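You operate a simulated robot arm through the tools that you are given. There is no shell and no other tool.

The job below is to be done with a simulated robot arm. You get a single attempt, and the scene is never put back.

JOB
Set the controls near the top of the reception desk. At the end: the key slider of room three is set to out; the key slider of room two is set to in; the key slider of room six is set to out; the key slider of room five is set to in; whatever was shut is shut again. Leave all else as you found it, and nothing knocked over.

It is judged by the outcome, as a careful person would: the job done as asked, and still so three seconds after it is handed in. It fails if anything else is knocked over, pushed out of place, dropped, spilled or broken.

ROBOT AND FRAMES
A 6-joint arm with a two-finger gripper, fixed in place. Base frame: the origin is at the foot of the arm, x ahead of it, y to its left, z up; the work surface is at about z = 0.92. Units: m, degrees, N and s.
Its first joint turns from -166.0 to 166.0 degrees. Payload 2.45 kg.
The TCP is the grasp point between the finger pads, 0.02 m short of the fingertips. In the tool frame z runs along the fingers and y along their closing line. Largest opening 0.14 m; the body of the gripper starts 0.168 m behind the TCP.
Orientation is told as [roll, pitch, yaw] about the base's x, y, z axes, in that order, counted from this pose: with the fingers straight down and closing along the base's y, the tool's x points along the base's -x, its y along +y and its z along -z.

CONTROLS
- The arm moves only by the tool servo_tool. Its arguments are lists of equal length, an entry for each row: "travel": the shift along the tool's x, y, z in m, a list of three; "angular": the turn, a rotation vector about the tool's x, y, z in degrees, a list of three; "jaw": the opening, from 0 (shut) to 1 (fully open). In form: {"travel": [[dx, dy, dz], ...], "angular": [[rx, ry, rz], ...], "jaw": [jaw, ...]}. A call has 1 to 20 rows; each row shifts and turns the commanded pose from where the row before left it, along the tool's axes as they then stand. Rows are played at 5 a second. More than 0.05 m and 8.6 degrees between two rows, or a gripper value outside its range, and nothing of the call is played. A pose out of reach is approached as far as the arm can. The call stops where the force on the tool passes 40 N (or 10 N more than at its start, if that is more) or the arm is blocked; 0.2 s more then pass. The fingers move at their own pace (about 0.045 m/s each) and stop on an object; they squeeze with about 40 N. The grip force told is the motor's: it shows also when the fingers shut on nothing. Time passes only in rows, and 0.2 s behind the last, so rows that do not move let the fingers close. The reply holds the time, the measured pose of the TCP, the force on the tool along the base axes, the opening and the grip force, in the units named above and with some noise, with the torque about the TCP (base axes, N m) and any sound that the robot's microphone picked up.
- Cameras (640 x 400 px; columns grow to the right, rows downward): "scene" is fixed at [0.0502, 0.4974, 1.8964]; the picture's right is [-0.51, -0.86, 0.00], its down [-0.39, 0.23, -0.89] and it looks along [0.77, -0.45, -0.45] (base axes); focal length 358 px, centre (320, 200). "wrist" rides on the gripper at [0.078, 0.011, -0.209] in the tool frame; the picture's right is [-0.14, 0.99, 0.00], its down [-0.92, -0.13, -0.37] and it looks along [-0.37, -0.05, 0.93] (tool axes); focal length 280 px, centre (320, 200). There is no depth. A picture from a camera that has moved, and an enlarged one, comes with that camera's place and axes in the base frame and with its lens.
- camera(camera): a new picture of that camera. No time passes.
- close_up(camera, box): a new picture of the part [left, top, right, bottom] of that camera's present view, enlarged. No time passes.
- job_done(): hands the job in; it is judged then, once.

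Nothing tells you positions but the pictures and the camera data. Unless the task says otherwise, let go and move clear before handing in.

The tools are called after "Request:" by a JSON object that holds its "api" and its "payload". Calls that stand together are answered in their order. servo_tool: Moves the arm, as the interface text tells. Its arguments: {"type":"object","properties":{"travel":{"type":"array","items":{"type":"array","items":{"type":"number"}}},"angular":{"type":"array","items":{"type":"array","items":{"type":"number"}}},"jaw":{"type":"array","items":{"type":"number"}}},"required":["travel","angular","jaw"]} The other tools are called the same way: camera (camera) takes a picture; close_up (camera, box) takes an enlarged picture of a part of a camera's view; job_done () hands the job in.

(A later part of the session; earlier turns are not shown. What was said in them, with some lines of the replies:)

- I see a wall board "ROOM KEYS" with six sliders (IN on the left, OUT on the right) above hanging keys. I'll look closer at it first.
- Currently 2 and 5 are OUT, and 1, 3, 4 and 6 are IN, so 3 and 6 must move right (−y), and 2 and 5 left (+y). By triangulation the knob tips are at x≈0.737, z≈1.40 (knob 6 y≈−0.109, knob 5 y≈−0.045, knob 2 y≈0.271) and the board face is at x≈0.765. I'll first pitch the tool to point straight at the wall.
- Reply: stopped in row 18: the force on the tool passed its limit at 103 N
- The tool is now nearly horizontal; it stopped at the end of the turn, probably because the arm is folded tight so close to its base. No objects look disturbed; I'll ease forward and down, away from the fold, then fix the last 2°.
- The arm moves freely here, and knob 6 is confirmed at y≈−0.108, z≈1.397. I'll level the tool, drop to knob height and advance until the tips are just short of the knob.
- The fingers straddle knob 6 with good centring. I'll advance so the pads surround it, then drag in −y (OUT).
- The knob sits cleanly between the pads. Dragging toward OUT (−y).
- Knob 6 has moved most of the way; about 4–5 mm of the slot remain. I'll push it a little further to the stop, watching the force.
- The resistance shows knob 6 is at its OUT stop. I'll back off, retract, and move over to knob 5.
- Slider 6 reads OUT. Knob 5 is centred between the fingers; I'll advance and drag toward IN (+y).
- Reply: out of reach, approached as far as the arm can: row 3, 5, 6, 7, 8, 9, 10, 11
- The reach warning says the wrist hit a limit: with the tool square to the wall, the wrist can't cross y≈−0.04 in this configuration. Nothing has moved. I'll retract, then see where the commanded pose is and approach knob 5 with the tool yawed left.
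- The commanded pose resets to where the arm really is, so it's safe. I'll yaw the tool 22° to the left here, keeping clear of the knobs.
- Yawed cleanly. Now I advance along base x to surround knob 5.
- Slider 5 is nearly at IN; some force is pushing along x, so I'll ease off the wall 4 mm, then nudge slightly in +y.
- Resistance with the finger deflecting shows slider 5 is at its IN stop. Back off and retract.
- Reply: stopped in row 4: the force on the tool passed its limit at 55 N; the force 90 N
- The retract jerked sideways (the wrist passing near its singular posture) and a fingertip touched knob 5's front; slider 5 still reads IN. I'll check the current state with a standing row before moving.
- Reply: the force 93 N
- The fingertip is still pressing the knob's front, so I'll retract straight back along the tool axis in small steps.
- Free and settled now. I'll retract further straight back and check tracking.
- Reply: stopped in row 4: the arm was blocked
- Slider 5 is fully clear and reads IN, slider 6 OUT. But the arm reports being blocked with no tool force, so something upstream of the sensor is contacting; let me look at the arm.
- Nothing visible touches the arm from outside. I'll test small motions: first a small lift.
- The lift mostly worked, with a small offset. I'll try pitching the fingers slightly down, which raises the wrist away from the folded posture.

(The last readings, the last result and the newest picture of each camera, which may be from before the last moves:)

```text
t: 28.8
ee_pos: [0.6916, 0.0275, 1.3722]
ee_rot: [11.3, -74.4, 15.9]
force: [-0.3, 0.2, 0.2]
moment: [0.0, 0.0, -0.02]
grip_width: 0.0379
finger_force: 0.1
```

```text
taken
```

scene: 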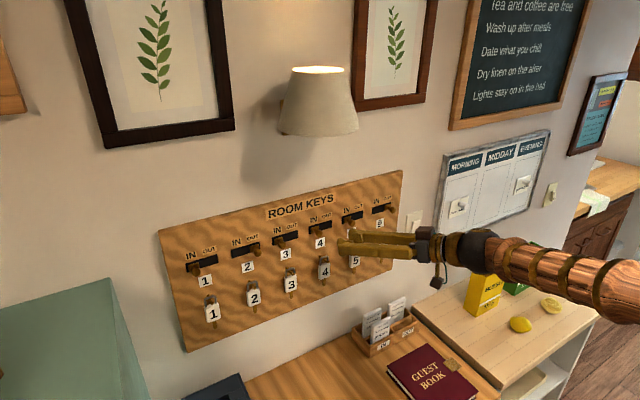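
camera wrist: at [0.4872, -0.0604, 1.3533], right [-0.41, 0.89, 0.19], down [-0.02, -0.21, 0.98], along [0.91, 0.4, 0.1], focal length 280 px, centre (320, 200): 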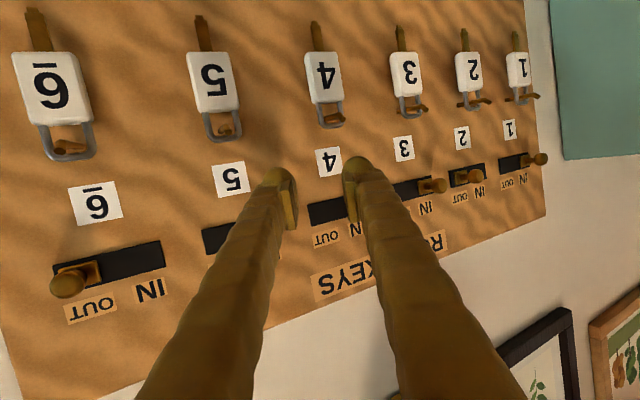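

Request:
{"api": "servo_tool", "payload": {"travel": [[0, 0, -0.005], [0, 0, -0.005], [0, 0, -0.005], [0, 0, -0.005], [0, 0, 0]], "angular": [[0, 0, 0], [0, 0, 0], [0, 0, 0], [0, 0, 0], [0, 0, 0]], "jaw": [0.27, 0.27, 0.27, 0.27, 0.27]}}

Request:
{"api": "close_up", "payload": {"camera": "scene", "box": [400, 190, 640, 340]}}

```text
t: 30.2
ee_pos: [0.6827, 0.0376, 1.3597]
ee_rot: [14.4, -73.0, 14.7]
force: [-1.3, -0.3, 0.2]
moment: [0.01, 0.02, -0.01]
grip_width: 0.038
finger_force: 0.0
stopped in row 5: the arm was blocked; the commanded pose is now the measured one
```

```text
2.67 times, centred on (520, 265) of scene
camera zoom: at [0.0502, 0.4974, 1.8964], right [-0.51, -0.86, 0.0], down [-0.39, 0.23, -0.89], along [0.77, -0.45, -0.45], focal length 954 px, centre (-213, 27)
```

zoom: 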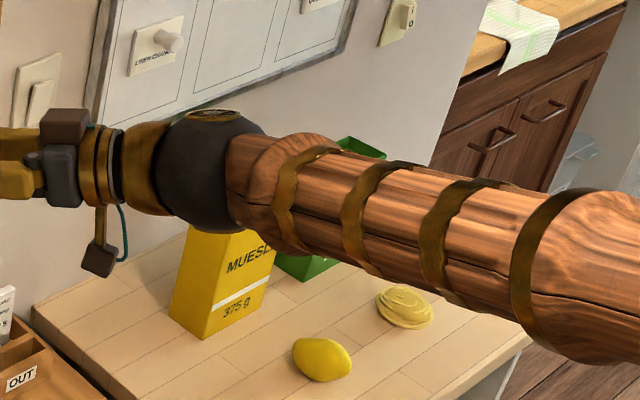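

Retracting here makes the shoulder stall, while pitching works. I'll keep pitching the fingers down while lifting, which takes the arm back toward its opening posture, clear of the knobs and hooks.

Request:
{"api": "servo_tool", "payload": {"travel": [[-0.006, 0, -0.003], [-0.006, 0, -0.003], [-0.006, 0, -0.003], [-0.006, 0, -0.003], [0, 0, 0]], "angular": [[0, 5, 0], [0, 5, 0], [0, 5, 0], [0, 5, 0], [0, 0, 0]], "jaw": [0.27, 0.27, 0.27, 0.27, 0.27]}}

Request:
{"api": "camera", "payload": {"camera": "wrist"}}

Request:
{"api": "camera", "payload": {"camera": "scene"}}

```text
t: 31.4
ee_pos: [0.6805, 0.0301, 1.3877]
ee_rot: [6.9, -53.3, 22.7]
force: [0.0, -0.5, -0.4]
moment: [0.02, -0.03, -0.01]
grip_width: 0.0377
finger_force: 0.1
```

```text
taken
camera wrist: at [0.4882, -0.0647, 1.4504], right [-0.39, 0.9, 0.18], down [0.31, -0.05, 0.95], along [0.87, 0.43, -0.26], focal length 280 px, centre (320, 200)
```

wrist: 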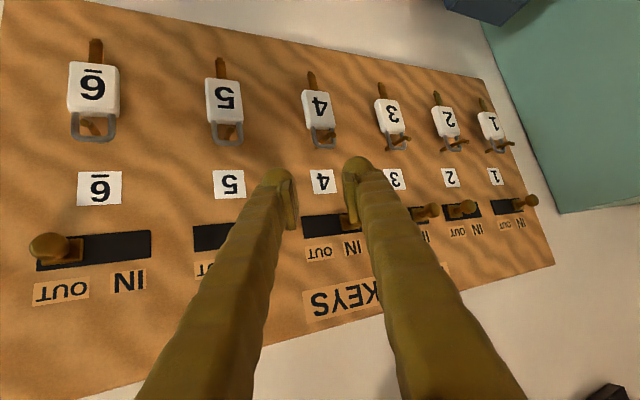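

```text
taken
```

scene: 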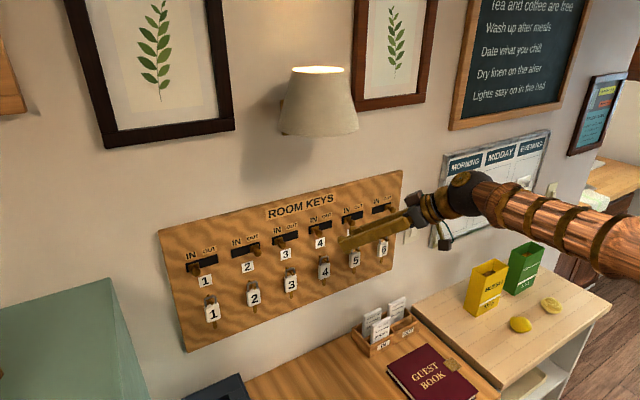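

Tracking is good again in this pitched-down posture. I'll retract straight from the board (base −x).

Request:
{"api": "servo_tool", "payload": {"travel": [[0.0055, 0.0047, -0.0069], [0.0055, 0.0047, -0.0069], [0.0055, 0.0047, -0.0069], [0.0055, 0.0047, -0.0069], [0, 0, 0]], "angular": [[0, 0, 0], [0, 0, 0], [0, 0, 0], [0, 0, 0], [0, 0, 0]], "jaw": [0.27, 0.27, 0.27, 0.27, 0.27]}}

Request:
{"api": "close_up", "payload": {"camera": "scene", "box": [150, 160, 430, 335]}}

```text
t: 32.6
ee_pos: [0.642, 0.0302, 1.3891]
ee_rot: [7.0, -53.5, 22.7]
force: [0.5, 0.7, -1.1]
moment: [0.03, 0.05, -0.01]
grip_width: 0.0377
finger_force: 0.0
```

```text
2.29 times, centred on (290, 248) of scene
camera zoom: at [0.0502, 0.4974, 1.8964], right [-0.51, -0.86, 0.0], down [-0.39, 0.23, -0.89], along [0.77, -0.45, -0.45], focal length 818 px, centre (389, 91)
```

zoom: 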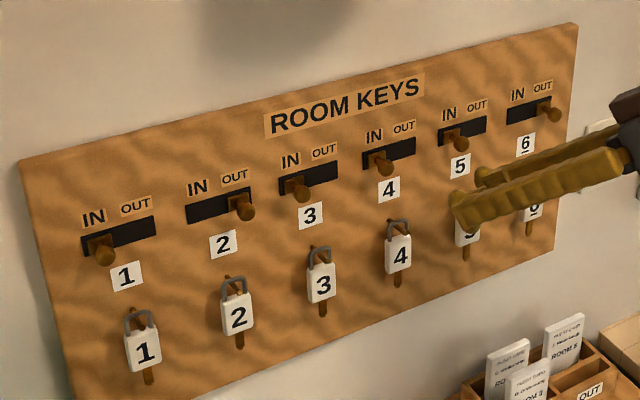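

Tracking is perfect in the pitched-down posture, so I'll use it (fingers about 37° below horizontal) for the rest. First I square the yaw with the wall.

Request:
{"api": "servo_tool", "payload": {"travel": [[0, 0, 0], [0, 0, 0], [0, 0, 0], [0, 0, 0], [0, 0, 0], [0, 0, 0]], "angular": [[4.96, -0.1, 2.78], [4.96, -0.1, 2.78], [4.96, -0.1, 2.78], [4.96, -0.1, 2.78], [4.96, -0.1, 2.78], [0, 0, 0]], "jaw": [0.27, 0.27, 0.27, 0.27, 0.27, 0.27]}}

Request:
{"api": "camera", "payload": {"camera": "wrist"}}

Request:
{"api": "camera", "payload": {"camera": "scene"}}

```text
t: 34.0
ee_pos: [0.641, 0.0308, 1.3878]
ee_rot: [0.5, -53.1, -0.4]
force: [-0.4, -0.5, -1.5]
moment: [0.03, 0.01, 0.0]
grip_width: 0.0379
finger_force: 0.0
```

```text
taken
camera wrist: at [0.4269, 0.0421, 1.4518], right [0.08, 0.99, 0.12], down [0.26, -0.13, 0.96], along [0.96, -0.05, -0.27], focal length 280 px, centre (320, 200)
```

wrist: 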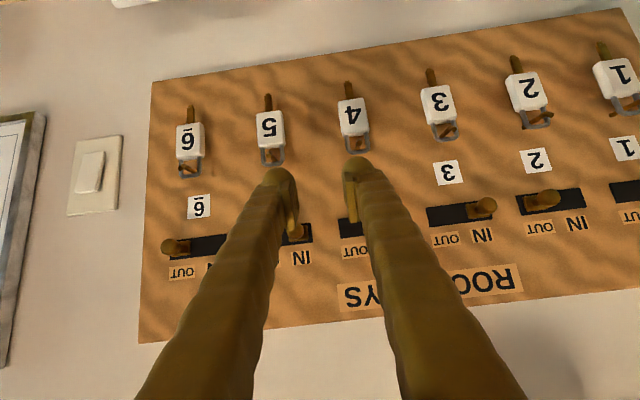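

```text
taken
```

scene: 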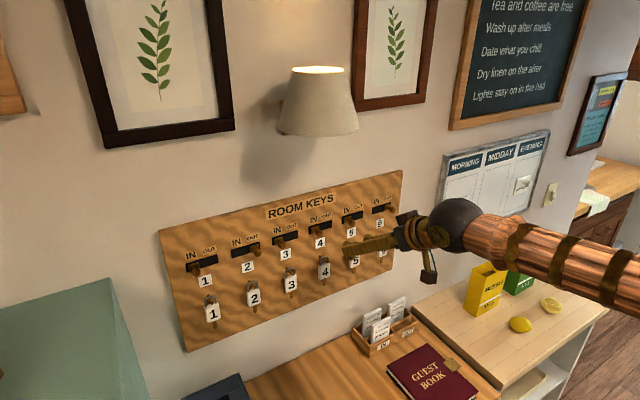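

Squared up, with knob 3 at y≈0.208 and knob 2 at y≈0.269. Now sideways to knob 3, well off the board.

Request:
{"api": "servo_tool", "payload": {"travel": [[-0.008, 0, -0.006], [0, 0.035, 0], [0, 0.035, 0], [0, 0.035, 0], [0, 0.035, 0], [0, 0.036, 0], [0, 0, 0]], "angular": [[0, 0, 0], [0, 0, 0], [0, 0, 0], [0, 0, 0], [0, 0, 0], [0, 0, 0], [0, 0, 0]], "jaw": [0.27, 0.27, 0.27, 0.27, 0.27, 0.27, 0.27]}}

Request:
{"api": "camera", "payload": {"camera": "wrist"}}

Request:
{"api": "camera", "payload": {"camera": "scene"}}

```text
t: 35.6
ee_pos: [0.6394, 0.2067, 1.3965]
ee_rot: [0.6, -53.0, -0.5]
force: [-0.7, 0.5, 0.5]
moment: [0.04, -0.01, 0.07]
grip_width: 0.0378
finger_force: 0.1
```

```text
taken
camera wrist: at [0.4256, 0.2184, 1.4616], right [0.08, 0.99, 0.12], down [0.26, -0.13, 0.96], along [0.96, -0.05, -0.27], focal length 280 px, centre (320, 200)
```

wrist: 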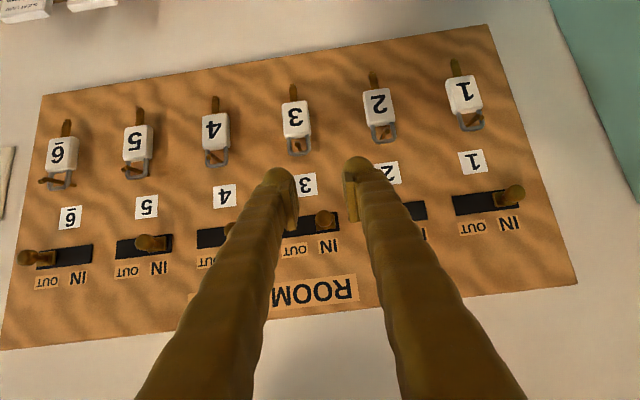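

```text
taken
```

scene: 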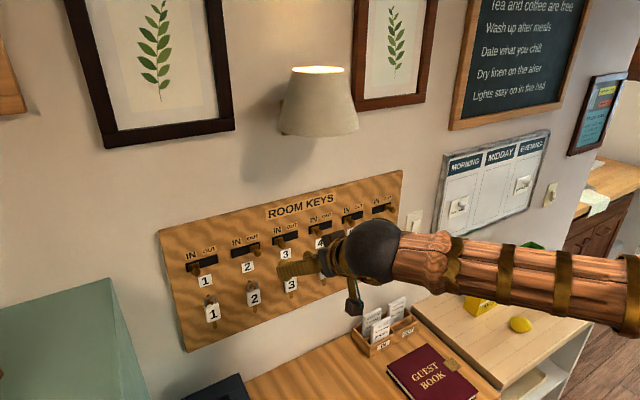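

Knob 3 computed at y≈0.206, z≈1.398, centred between the fingers. Approaching to just short of it.

Request:
{"api": "servo_tool", "payload": {"travel": [[-0.0108, 0, 0.0144], [-0.0108, 0, 0.0144], [-0.0108, 0, 0.0144], [0, 0, 0]], "angular": [[0, 0, 0], [0, 0, 0], [0, 0, 0], [0, 0, 0]], "jaw": [0.27, 0.27, 0.27, 0.27]}}

Request:
{"api": "close_up", "payload": {"camera": "wrist", "box": [210, 120, 430, 257]}}

Request:
{"api": "close_up", "payload": {"camera": "scene", "box": [220, 200, 380, 300]}}

```text
t: 36.6
ee_pos: [0.6946, 0.2062, 1.3979]
ee_rot: [0.6, -52.9, -0.5]
force: [0.8, -0.2, 0.4]
moment: [-0.05, -0.02, 0.01]
grip_width: 0.0379
finger_force: 0.0
```

```text
2.91 times, centred on (320, 188) of wrist
camera zoom: at [0.4804, 0.2179, 1.4624], right [0.08, 0.99, 0.12], down [0.26, -0.13, 0.96], along [0.96, -0.05, -0.27], focal length 816 px, centre (320, 234)
```

zoom: 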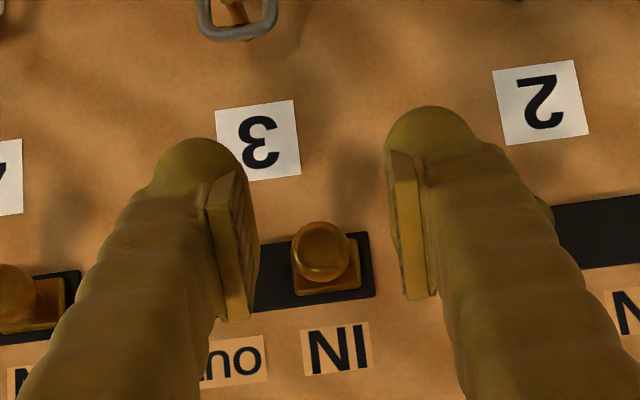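

```text
4.00 times, centred on (300, 250) of scene
camera zoom: at [0.0502, 0.4974, 1.8964], right [-0.51, -0.86, 0.0], down [-0.39, 0.23, -0.89], along [0.77, -0.45, -0.45], focal length 1431 px, centre (400, 0)
```

zoom: 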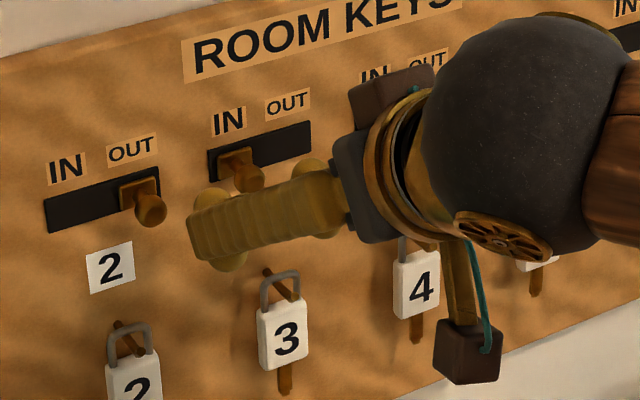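

Well centred. Advancing to surround the knob, then dragging −y to OUT.

Request:
{"api": "servo_tool", "payload": {"travel": [[-0.0072, 0, 0.0096], [-0.0072, 0, 0.0096], [-0.0066, 0, 0.0088], [0, 0, 0]], "angular": [[0, 0, 0], [0, 0, 0], [0, 0, 0], [0, 0, 0]], "jaw": [0.27, 0.27, 0.27, 0.27]}}

Request:
{"api": "close_up", "payload": {"camera": "wrist", "box": [210, 120, 430, 257]}}

Request:
{"api": "close_up", "payload": {"camera": "scene", "box": [220, 200, 380, 300]}}

```text
t: 37.6
ee_pos: [0.7317, 0.2082, 1.4001]
ee_rot: [0.6, -53.1, -0.5]
force: [0.0, 0.1, -0.1]
moment: [0.02, 0.04, 0.01]
grip_width: 0.0377
finger_force: 0.0
```

```text
2.91 times, centred on (320, 188) of wrist
camera zoom: at [0.517, 0.2189, 1.463], right [0.08, 0.99, 0.12], down [0.26, -0.13, 0.96], along [0.96, -0.05, -0.27], focal length 816 px, centre (320, 234)
```

zoom: 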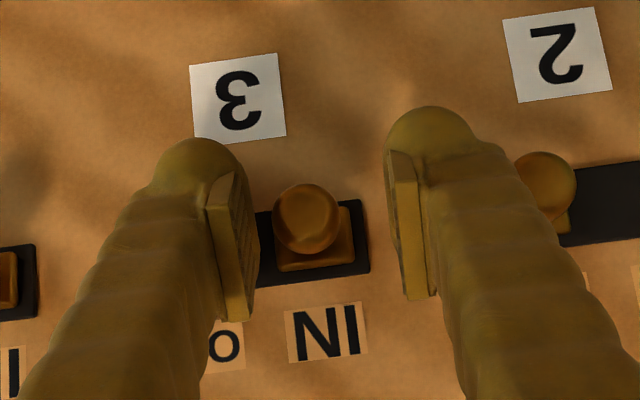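

```text
4.00 times, centred on (300, 250) of scene
camera zoom: at [0.0502, 0.4974, 1.8964], right [-0.51, -0.86, 0.0], down [-0.39, 0.23, -0.89], along [0.77, -0.45, -0.45], focal length 1431 px, centre (400, 0)
```

zoom: 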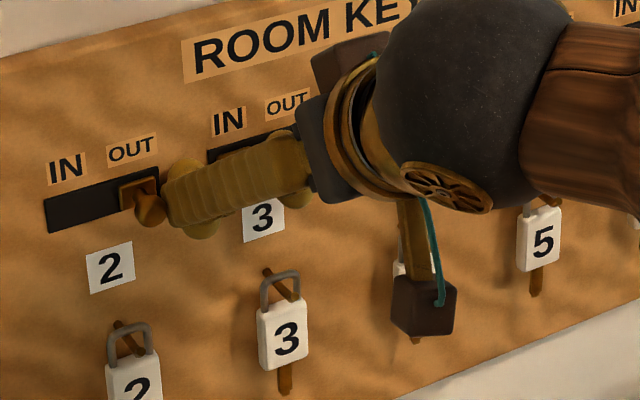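

Request:
{"api": "servo_tool", "payload": {"travel": [[0, -0.008, 0], [0, -0.008, 0], [0, -0.008, 0], [0, -0.008, 0], [0, -0.008, 0], [0, -0.008, 0], [0, 0, 0]], "angular": [[0, 0, 0], [0, 0, 0], [0, 0, 0], [0, 0, 0], [0, 0, 0], [0, 0, 0], [0, 0, 0]], "jaw": [0.27, 0.27, 0.27, 0.27, 0.27, 0.27, 0.27]}}

Request:
{"api": "close_up", "payload": {"camera": "wrist", "box": [210, 120, 430, 257]}}

Request:
{"api": "close_up", "payload": {"camera": "scene", "box": [220, 200, 380, 300]}}

```text
t: 39.2
ee_pos: [0.73, 0.1593, 1.3985]
ee_rot: [0.6, -53.0, -0.4]
force: [0.2, -0.1, 0.5]
moment: [-0.01, -0.03, -0.01]
grip_width: 0.0378
finger_force: 0.1
```

```text
2.91 times, centred on (320, 188) of wrist
camera zoom: at [0.5163, 0.1702, 1.4628], right [0.08, 0.99, 0.12], down [0.26, -0.13, 0.96], along [0.96, -0.05, -0.27], focal length 816 px, centre (320, 234)
```

zoom: 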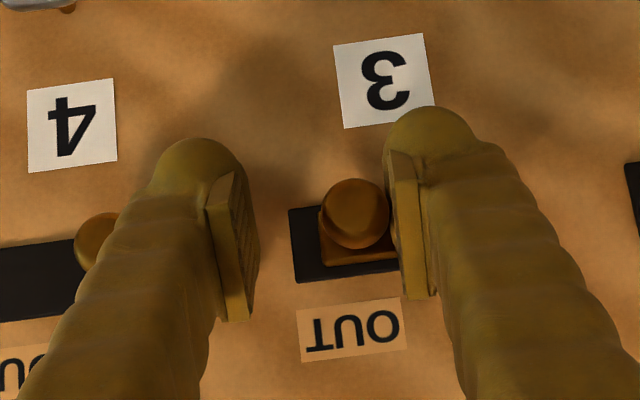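

```text
4.00 times, centred on (300, 250) of scene
camera zoom: at [0.0502, 0.4974, 1.8964], right [-0.51, -0.86, 0.0], down [-0.39, 0.23, -0.89], along [0.77, -0.45, -0.45], focal length 1431 px, centre (400, 0)
```

zoom: 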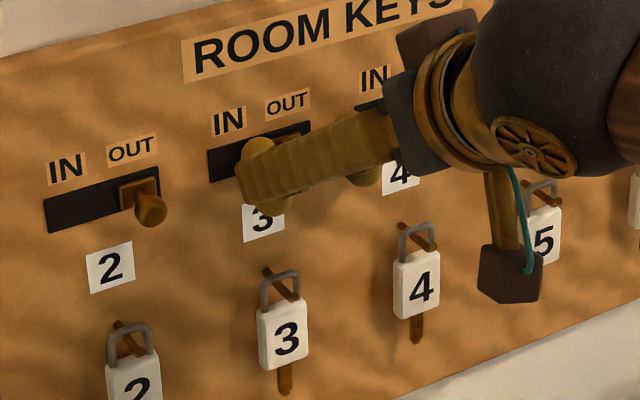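

About 4 mm left to the stop; nudging.

Request:
{"api": "servo_tool", "payload": {"travel": [[0, -0.003, 0], [0, -0.002, 0], [0, 0, 0]], "angular": [[0, 0, 0], [0, 0, 0], [0, 0, 0]], "jaw": [0.27, 0.27, 0.27]}}

Request:
{"api": "close_up", "payload": {"camera": "wrist", "box": [210, 120, 430, 257]}}

```text
t: 40.0
ee_pos: [0.7301, 0.1534, 1.3981]
ee_rot: [0.6, -53.0, -0.5]
force: [-0.2, 0.5, 0.7]
moment: [0.02, 0.04, -0.02]
grip_width: 0.0377
finger_force: 0.1
```

```text
2.91 times, centred on (320, 188) of wrist
camera zoom: at [0.5165, 0.1651, 1.4621], right [0.08, 0.99, 0.12], down [0.26, -0.13, 0.96], along [0.96, -0.05, -0.27], focal length 816 px, centre (320, 234)
```

zoom: 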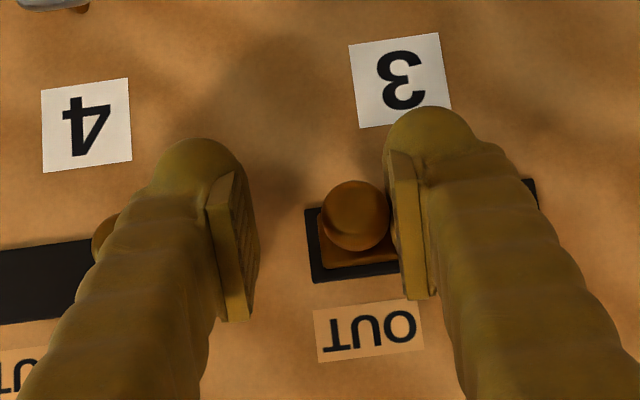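

Nearly flush; one more small nudge to feel the stop.

Request:
{"api": "servo_tool", "payload": {"travel": [[0, -0.002, 0], [0, 0, 0]], "angular": [[0, 0, 0], [0, 0, 0]], "jaw": [0.27, 0.27]}}

Request:
{"api": "close_up", "payload": {"camera": "wrist", "box": [210, 120, 430, 257]}}

```text
t: 40.6
ee_pos: [0.7301, 0.152, 1.3969]
ee_rot: [0.5, -53.0, -0.3]
force: [3.3, 5.7, 2.6]
moment: [-0.02, 0.0, 0.04]
grip_width: 0.0398
finger_force: 0.8
```

```text
2.91 times, centred on (320, 188) of wrist
camera zoom: at [0.5162, 0.1632, 1.4618], right [0.08, 0.99, 0.12], down [0.26, -0.13, 0.96], along [0.96, -0.05, -0.27], focal length 816 px, centre (320, 234)
```

zoom: 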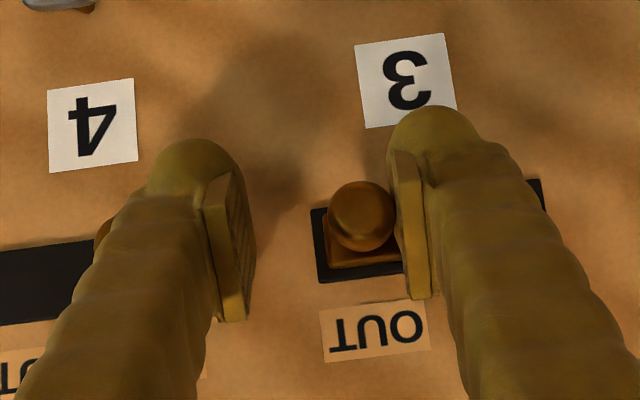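

Stop felt: slider 3 is OUT. Back to centre, retract off the board, and go over to knob 2.

Request:
{"api": "servo_tool", "payload": {"travel": [[0, 0.005, 0], [0, 0.005, 0], [0.0072, 0, -0.0096], [0.009, 0, -0.012], [0.009, 0, -0.012], [0.006, 0, -0.008], [0, 0.027, 0], [0, 0.027, 0], [0, 0.027, 0], [0, 0.027, 0], [0, 0, 0]], "angular": [[0, 0, 0], [0, 0, 0], [0, 0, 0], [0, 0, 0], [0, 0, 0], [0, 0, 0], [0, 0, 0], [0, 0, 0], [0, 0, 0], [0, 0, 0], [0, 0, 0]], "jaw": [0.27, 0.27, 0.27, 0.27, 0.27, 0.27, 0.27, 0.27, 0.27, 0.27, 0.27]}}

Request:
{"api": "close_up", "payload": {"camera": "wrist", "box": [160, 100, 480, 300]}}

Request:
{"api": "close_up", "payload": {"camera": "scene", "box": [150, 160, 430, 335]}}

```text
t: 43.0
ee_pos: [0.6786, 0.2703, 1.3987]
ee_rot: [0.5, -53.0, -0.4]
force: [-1.2, 0.2, 0.4]
moment: [0.01, 0.01, -0.04]
grip_width: 0.0375
finger_force: 0.1
```

```text
2.00 times, centred on (320, 200) of wrist
camera zoom: at [0.463, 0.2817, 1.4626], right [0.08, 0.99, 0.12], down [0.26, -0.13, 0.96], along [0.96, -0.05, -0.27], focal length 561 px, centre (320, 200)
```

zoom: 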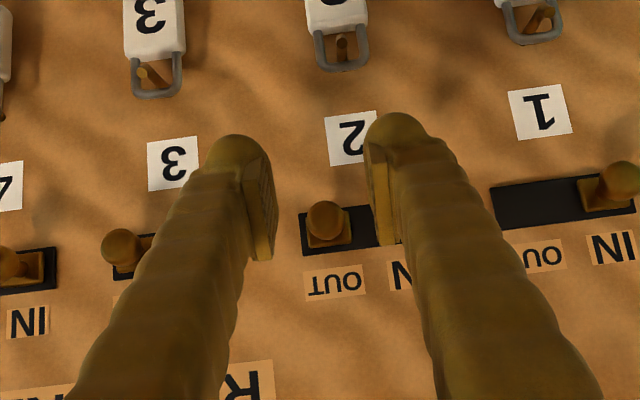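

```text
2.29 times, centred on (290, 248) of scene
camera zoom: at [0.0502, 0.4974, 1.8964], right [-0.51, -0.86, 0.0], down [-0.39, 0.23, -0.89], along [0.77, -0.45, -0.45], focal length 818 px, centre (389, 91)
```

zoom: 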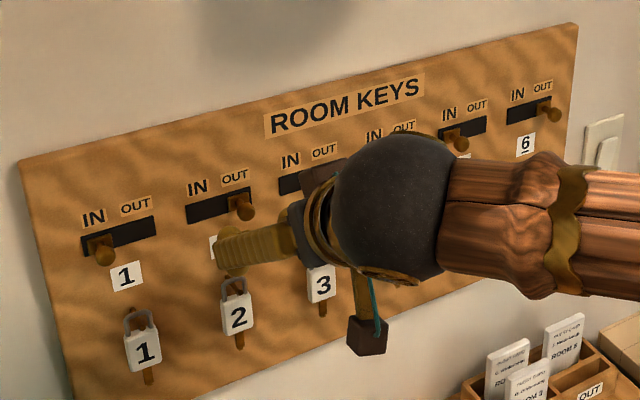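

Knob 2 is centred (y≈0.269). Advance and drag +y toward IN.

Request:
{"api": "servo_tool", "payload": {"travel": [[-0.0078, 0, 0.0104], [-0.0078, 0, 0.0104], [-0.0078, 0, 0.0104], [-0.0078, 0, 0.0104], [0, 0, 0]], "angular": [[0, 0, 0], [0, 0, 0], [0, 0, 0], [0, 0, 0], [0, 0, 0]], "jaw": [0.27, 0.27, 0.27, 0.27, 0.27]}}

Request:
{"api": "close_up", "payload": {"camera": "wrist", "box": [210, 120, 430, 257]}}

```text
t: 44.2
ee_pos: [0.7306, 0.2688, 1.3993]
ee_rot: [0.5, -53.0, -0.5]
force: [-0.2, 1.3, -0.2]
moment: [0.01, -0.02, 0.0]
grip_width: 0.0379
finger_force: 0.0
```

```text
2.91 times, centred on (320, 188) of wrist
camera zoom: at [0.5167, 0.2803, 1.4622], right [0.08, 0.99, 0.12], down [0.26, -0.13, 0.96], along [0.96, -0.05, -0.27], focal length 816 px, centre (320, 234)
```

zoom: 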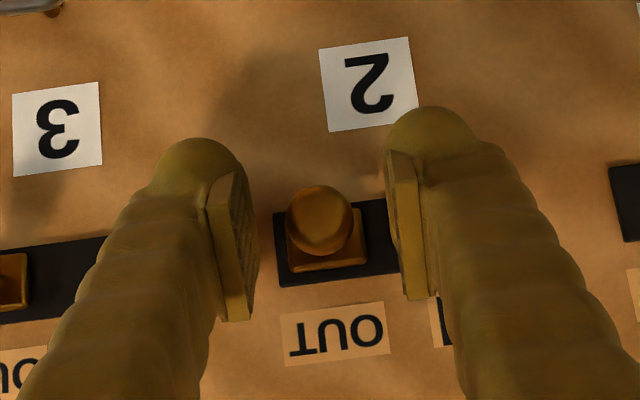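

Request:
{"api": "servo_tool", "payload": {"travel": [[0, 0.008, 0], [0, 0.008, 0], [0, 0.008, 0], [0, 0.008, 0], [0, 0.008, 0], [0, 0.008, 0], [0, 0.002, 0], [0, 0, 0]], "angular": [[0, 0, 0], [0, 0, 0], [0, 0, 0], [0, 0, 0], [0, 0, 0], [0, 0, 0], [0, 0, 0], [0, 0, 0]], "jaw": [0.27, 0.27, 0.27, 0.27, 0.27, 0.27, 0.27, 0.27]}}

Request:
{"api": "close_up", "payload": {"camera": "wrist", "box": [210, 120, 430, 257]}}

```text
t: 46.0
ee_pos: [0.7314, 0.3195, 1.4001]
ee_rot: [0.6, -53.0, -0.5]
force: [0.5, -2.3, -0.3]
moment: [0.03, 0.06, -0.01]
grip_width: 0.0393
finger_force: 0.5
```

```text
2.91 times, centred on (320, 188) of wrist
camera zoom: at [0.5161, 0.3307, 1.4635], right [0.08, 0.99, 0.12], down [0.26, -0.13, 0.96], along [0.96, -0.05, -0.27], focal length 816 px, centre (320, 234)
```

zoom: 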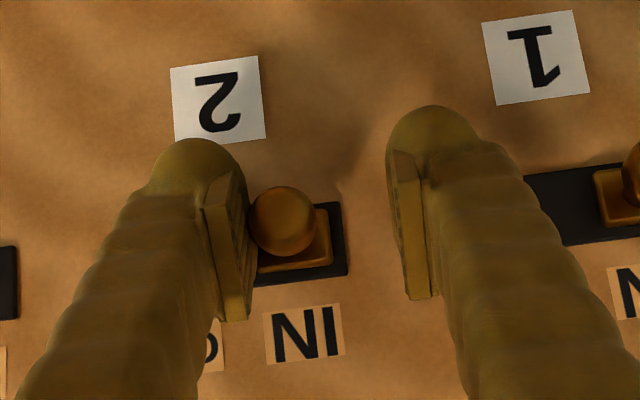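

Slider 2 looks at its IN end (2 N resistance); one tiny nudge to confirm, then back off and retract.

Request:
{"api": "servo_tool", "payload": {"travel": [[0, 0.0015, 0], [0, 0, 0]], "angular": [[0, 0, 0], [0, 0, 0]], "jaw": [0.27, 0.27]}}

Request:
{"api": "servo_tool", "payload": {"travel": [[0, -0.006, 0], [0, -0.005, 0], [0.0072, 0, -0.0096], [0.009, 0, -0.012], [0.009, 0, -0.012], [0.012, 0, -0.016], [0.018, 0, -0.024], [0, 0, 0]], "angular": [[0, 0, 0], [0, 0, 0], [0, 0, 0], [0, 0, 0], [0, 0, 0], [0, 0, 0], [0, 0, 0], [0, 0, 0]], "jaw": [0.27, 0.27, 0.27, 0.27, 0.27, 0.27, 0.27, 0.27]}}

Request:
{"api": "camera", "payload": {"camera": "wrist"}}

Request:
{"api": "camera", "payload": {"camera": "scene"}}

```text
t: 46.6
ee_pos: [0.7315, 0.3203, 1.4011]
ee_rot: [0.6, -53.0, -0.5]
force: [0.0, -5.3, -0.5]
moment: [0.0, -0.02, -0.05]
grip_width: 0.0414
finger_force: 2.0
```

```text
t: 48.4
ee_pos: [0.6388, 0.3109, 1.4002]
ee_rot: [0.6, -53.0, -0.5]
force: [-1.2, 0.5, 0.9]
moment: [0.02, -0.01, 0.02]
grip_width: 0.0377
finger_force: 0.0
```

```text
taken
camera wrist: at [0.4244, 0.322, 1.4646], right [0.08, 0.99, 0.12], down [0.26, -0.13, 0.96], along [0.96, -0.05, -0.27], focal length 280 px, centre (320, 200)
```

wrist: 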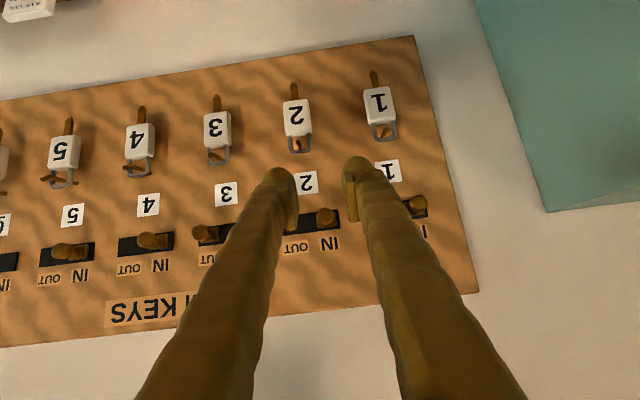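

```text
taken
```

scene: 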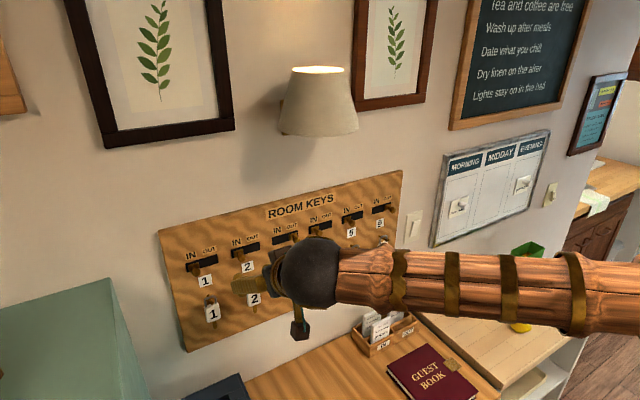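

Now I'll move the arm off to the right, clear of the board, to verify everything.

Request:
{"api": "servo_tool", "payload": {"travel": [[0, -0.04, 0], [0, -0.04, 0], [0, -0.04, 0], [0, -0.04, 0], [0, -0.04, 0], [0, -0.04, 0], [0, -0.04, 0], [0, -0.04, 0], [0, -0.04, 0], [0, -0.04, 0], [-0.016, 0, -0.012], [-0.016, 0, -0.012], [-0.016, 0, -0.012], [-0.016, 0, -0.012], [-0.016, 0, -0.012], [0, 0, 0]], "angular": [[0, 0, 0], [0, 0, 0], [0, 0, 0], [0, 0, 0], [0, 0, 0], [0, 0, 0], [0, 0, 0], [0, 0, 0], [0, 0, 0], [0, 0, 0], [0, 0, 0], [0, 0, 0], [0, 0, 0], [0, 0, 0], [0, 0, 0], [0, 0, 0]], "jaw": [0.27, 0.27, 0.27, 0.27, 0.27, 0.27, 0.27, 0.27, 0.27, 0.27, 0.27, 0.27, 0.27, 0.27, 0.27, 0.27]}}

Request:
{"api": "camera", "payload": {"camera": "scene"}}

Request:
{"api": "close_up", "payload": {"camera": "scene", "box": [150, 160, 430, 335]}}

Request:
{"api": "camera", "payload": {"camera": "wrist"}}

```text
t: 51.8
ee_pos: [0.6381, -0.0902, 1.4991]
ee_rot: [0.6, -53.0, -0.5]
force: [0.7, 0.3, 1.1]
moment: [0.01, -0.02, 0.02]
grip_width: 0.038
finger_force: 0.1
```

```text
taken
```

scene: 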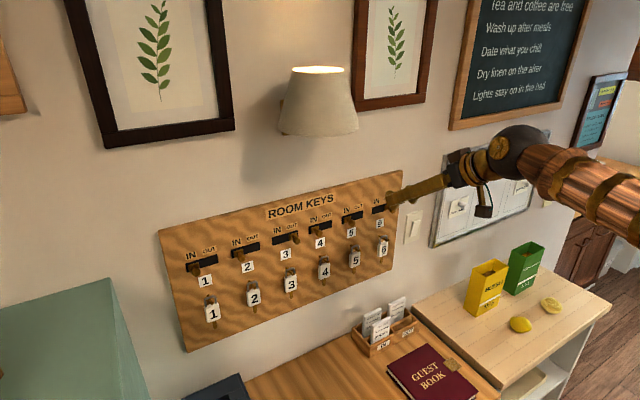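

```text
2.29 times, centred on (290, 248) of scene
camera zoom: at [0.0502, 0.4974, 1.8964], right [-0.51, -0.86, 0.0], down [-0.39, 0.23, -0.89], along [0.77, -0.45, -0.45], focal length 818 px, centre (389, 91)
```

zoom: 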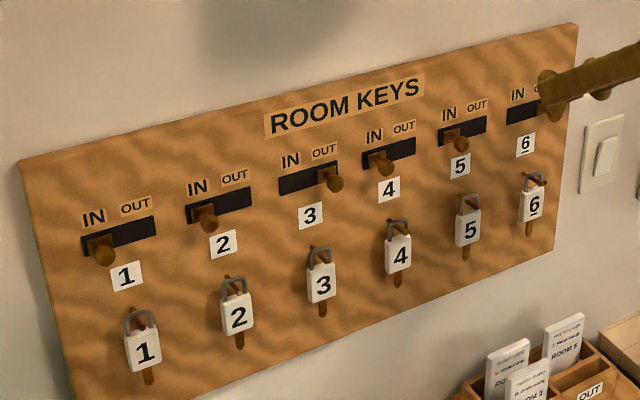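

```text
taken
camera wrist: at [0.4233, -0.0794, 1.5625], right [0.08, 0.99, 0.12], down [0.26, -0.13, 0.96], along [0.96, -0.05, -0.27], focal length 280 px, centre (320, 200)
```

wrist: 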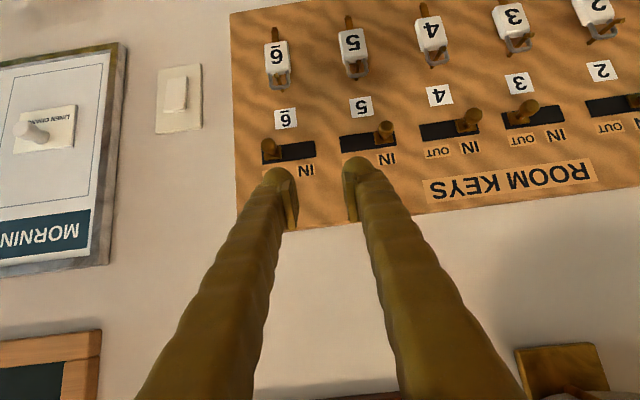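

Request:
{"api": "close_up", "payload": {"camera": "wrist", "box": [230, 60, 640, 220]}}

Request:
{"api": "close_up", "payload": {"camera": "scene", "box": [280, 170, 410, 251]}}

```text
1.56 times, centred on (435, 140) of wrist
camera zoom: at [0.4233, -0.0794, 1.5625], right [0.08, 0.99, 0.12], down [0.26, -0.13, 0.96], along [0.96, -0.05, -0.27], focal length 438 px, centre (140, 294)
```

zoom: 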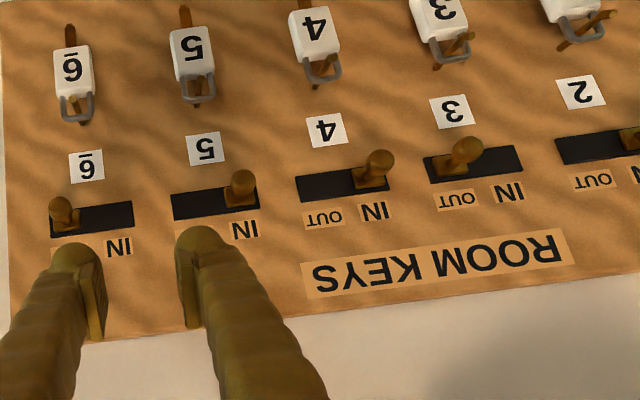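

```text
4.92 times, centred on (345, 210) of scene
camera zoom: at [0.0502, 0.4974, 1.8964], right [-0.51, -0.86, 0.0], down [-0.39, 0.23, -0.89], along [0.77, -0.45, -0.45], focal length 1762 px, centre (197, 148)
```

zoom: 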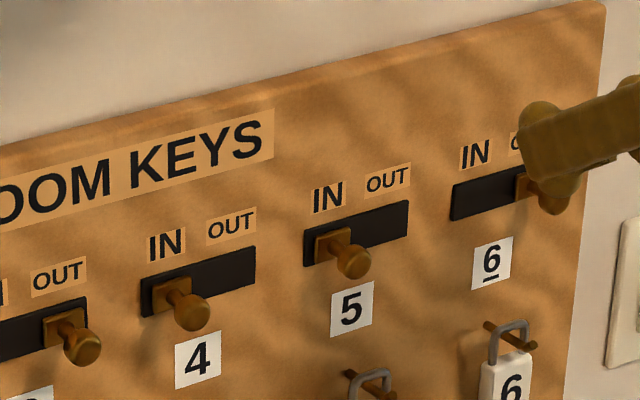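

The board now reads 1 IN, 2 IN, 3 OUT, 4 IN, 5 IN and 6 OUT. The keys, cards, boxes and wall switch look unchanged in the pictures, and the arm is clear, so I'm handing in.

Request:
{"api": "job_done", "payload": {}}

```text
The job is handed in.
```

I set all four sliders as asked and handed the job in. Room three is out, room two is in, room six is out and room five is in. Each one was pushed until I felt its end stop. Rooms one and four are still in, as I found them.

- **Press on knob five:** while backing away from room five, the arm jerked and a fingertip pressed the front of the knob with about 80–90 N for a moment. The slider stayed at in, and the knob and board look undamaged in the pictures.
- **Arm stalls:** with the gripper level, the arm stopped three times: once on high force during the first turn, and twice reported as blocked. I never found the cause. The area behind the arm was out of view, so I can't say whether it touched anything there. Tilting the gripper down cleared it, and rooms three and two went smoothly.

The keys, cards, boxes and wall switch look unmoved in the last pictures. Nothing had to be opened, so nothing needed shutting. The arm is clear of the board.
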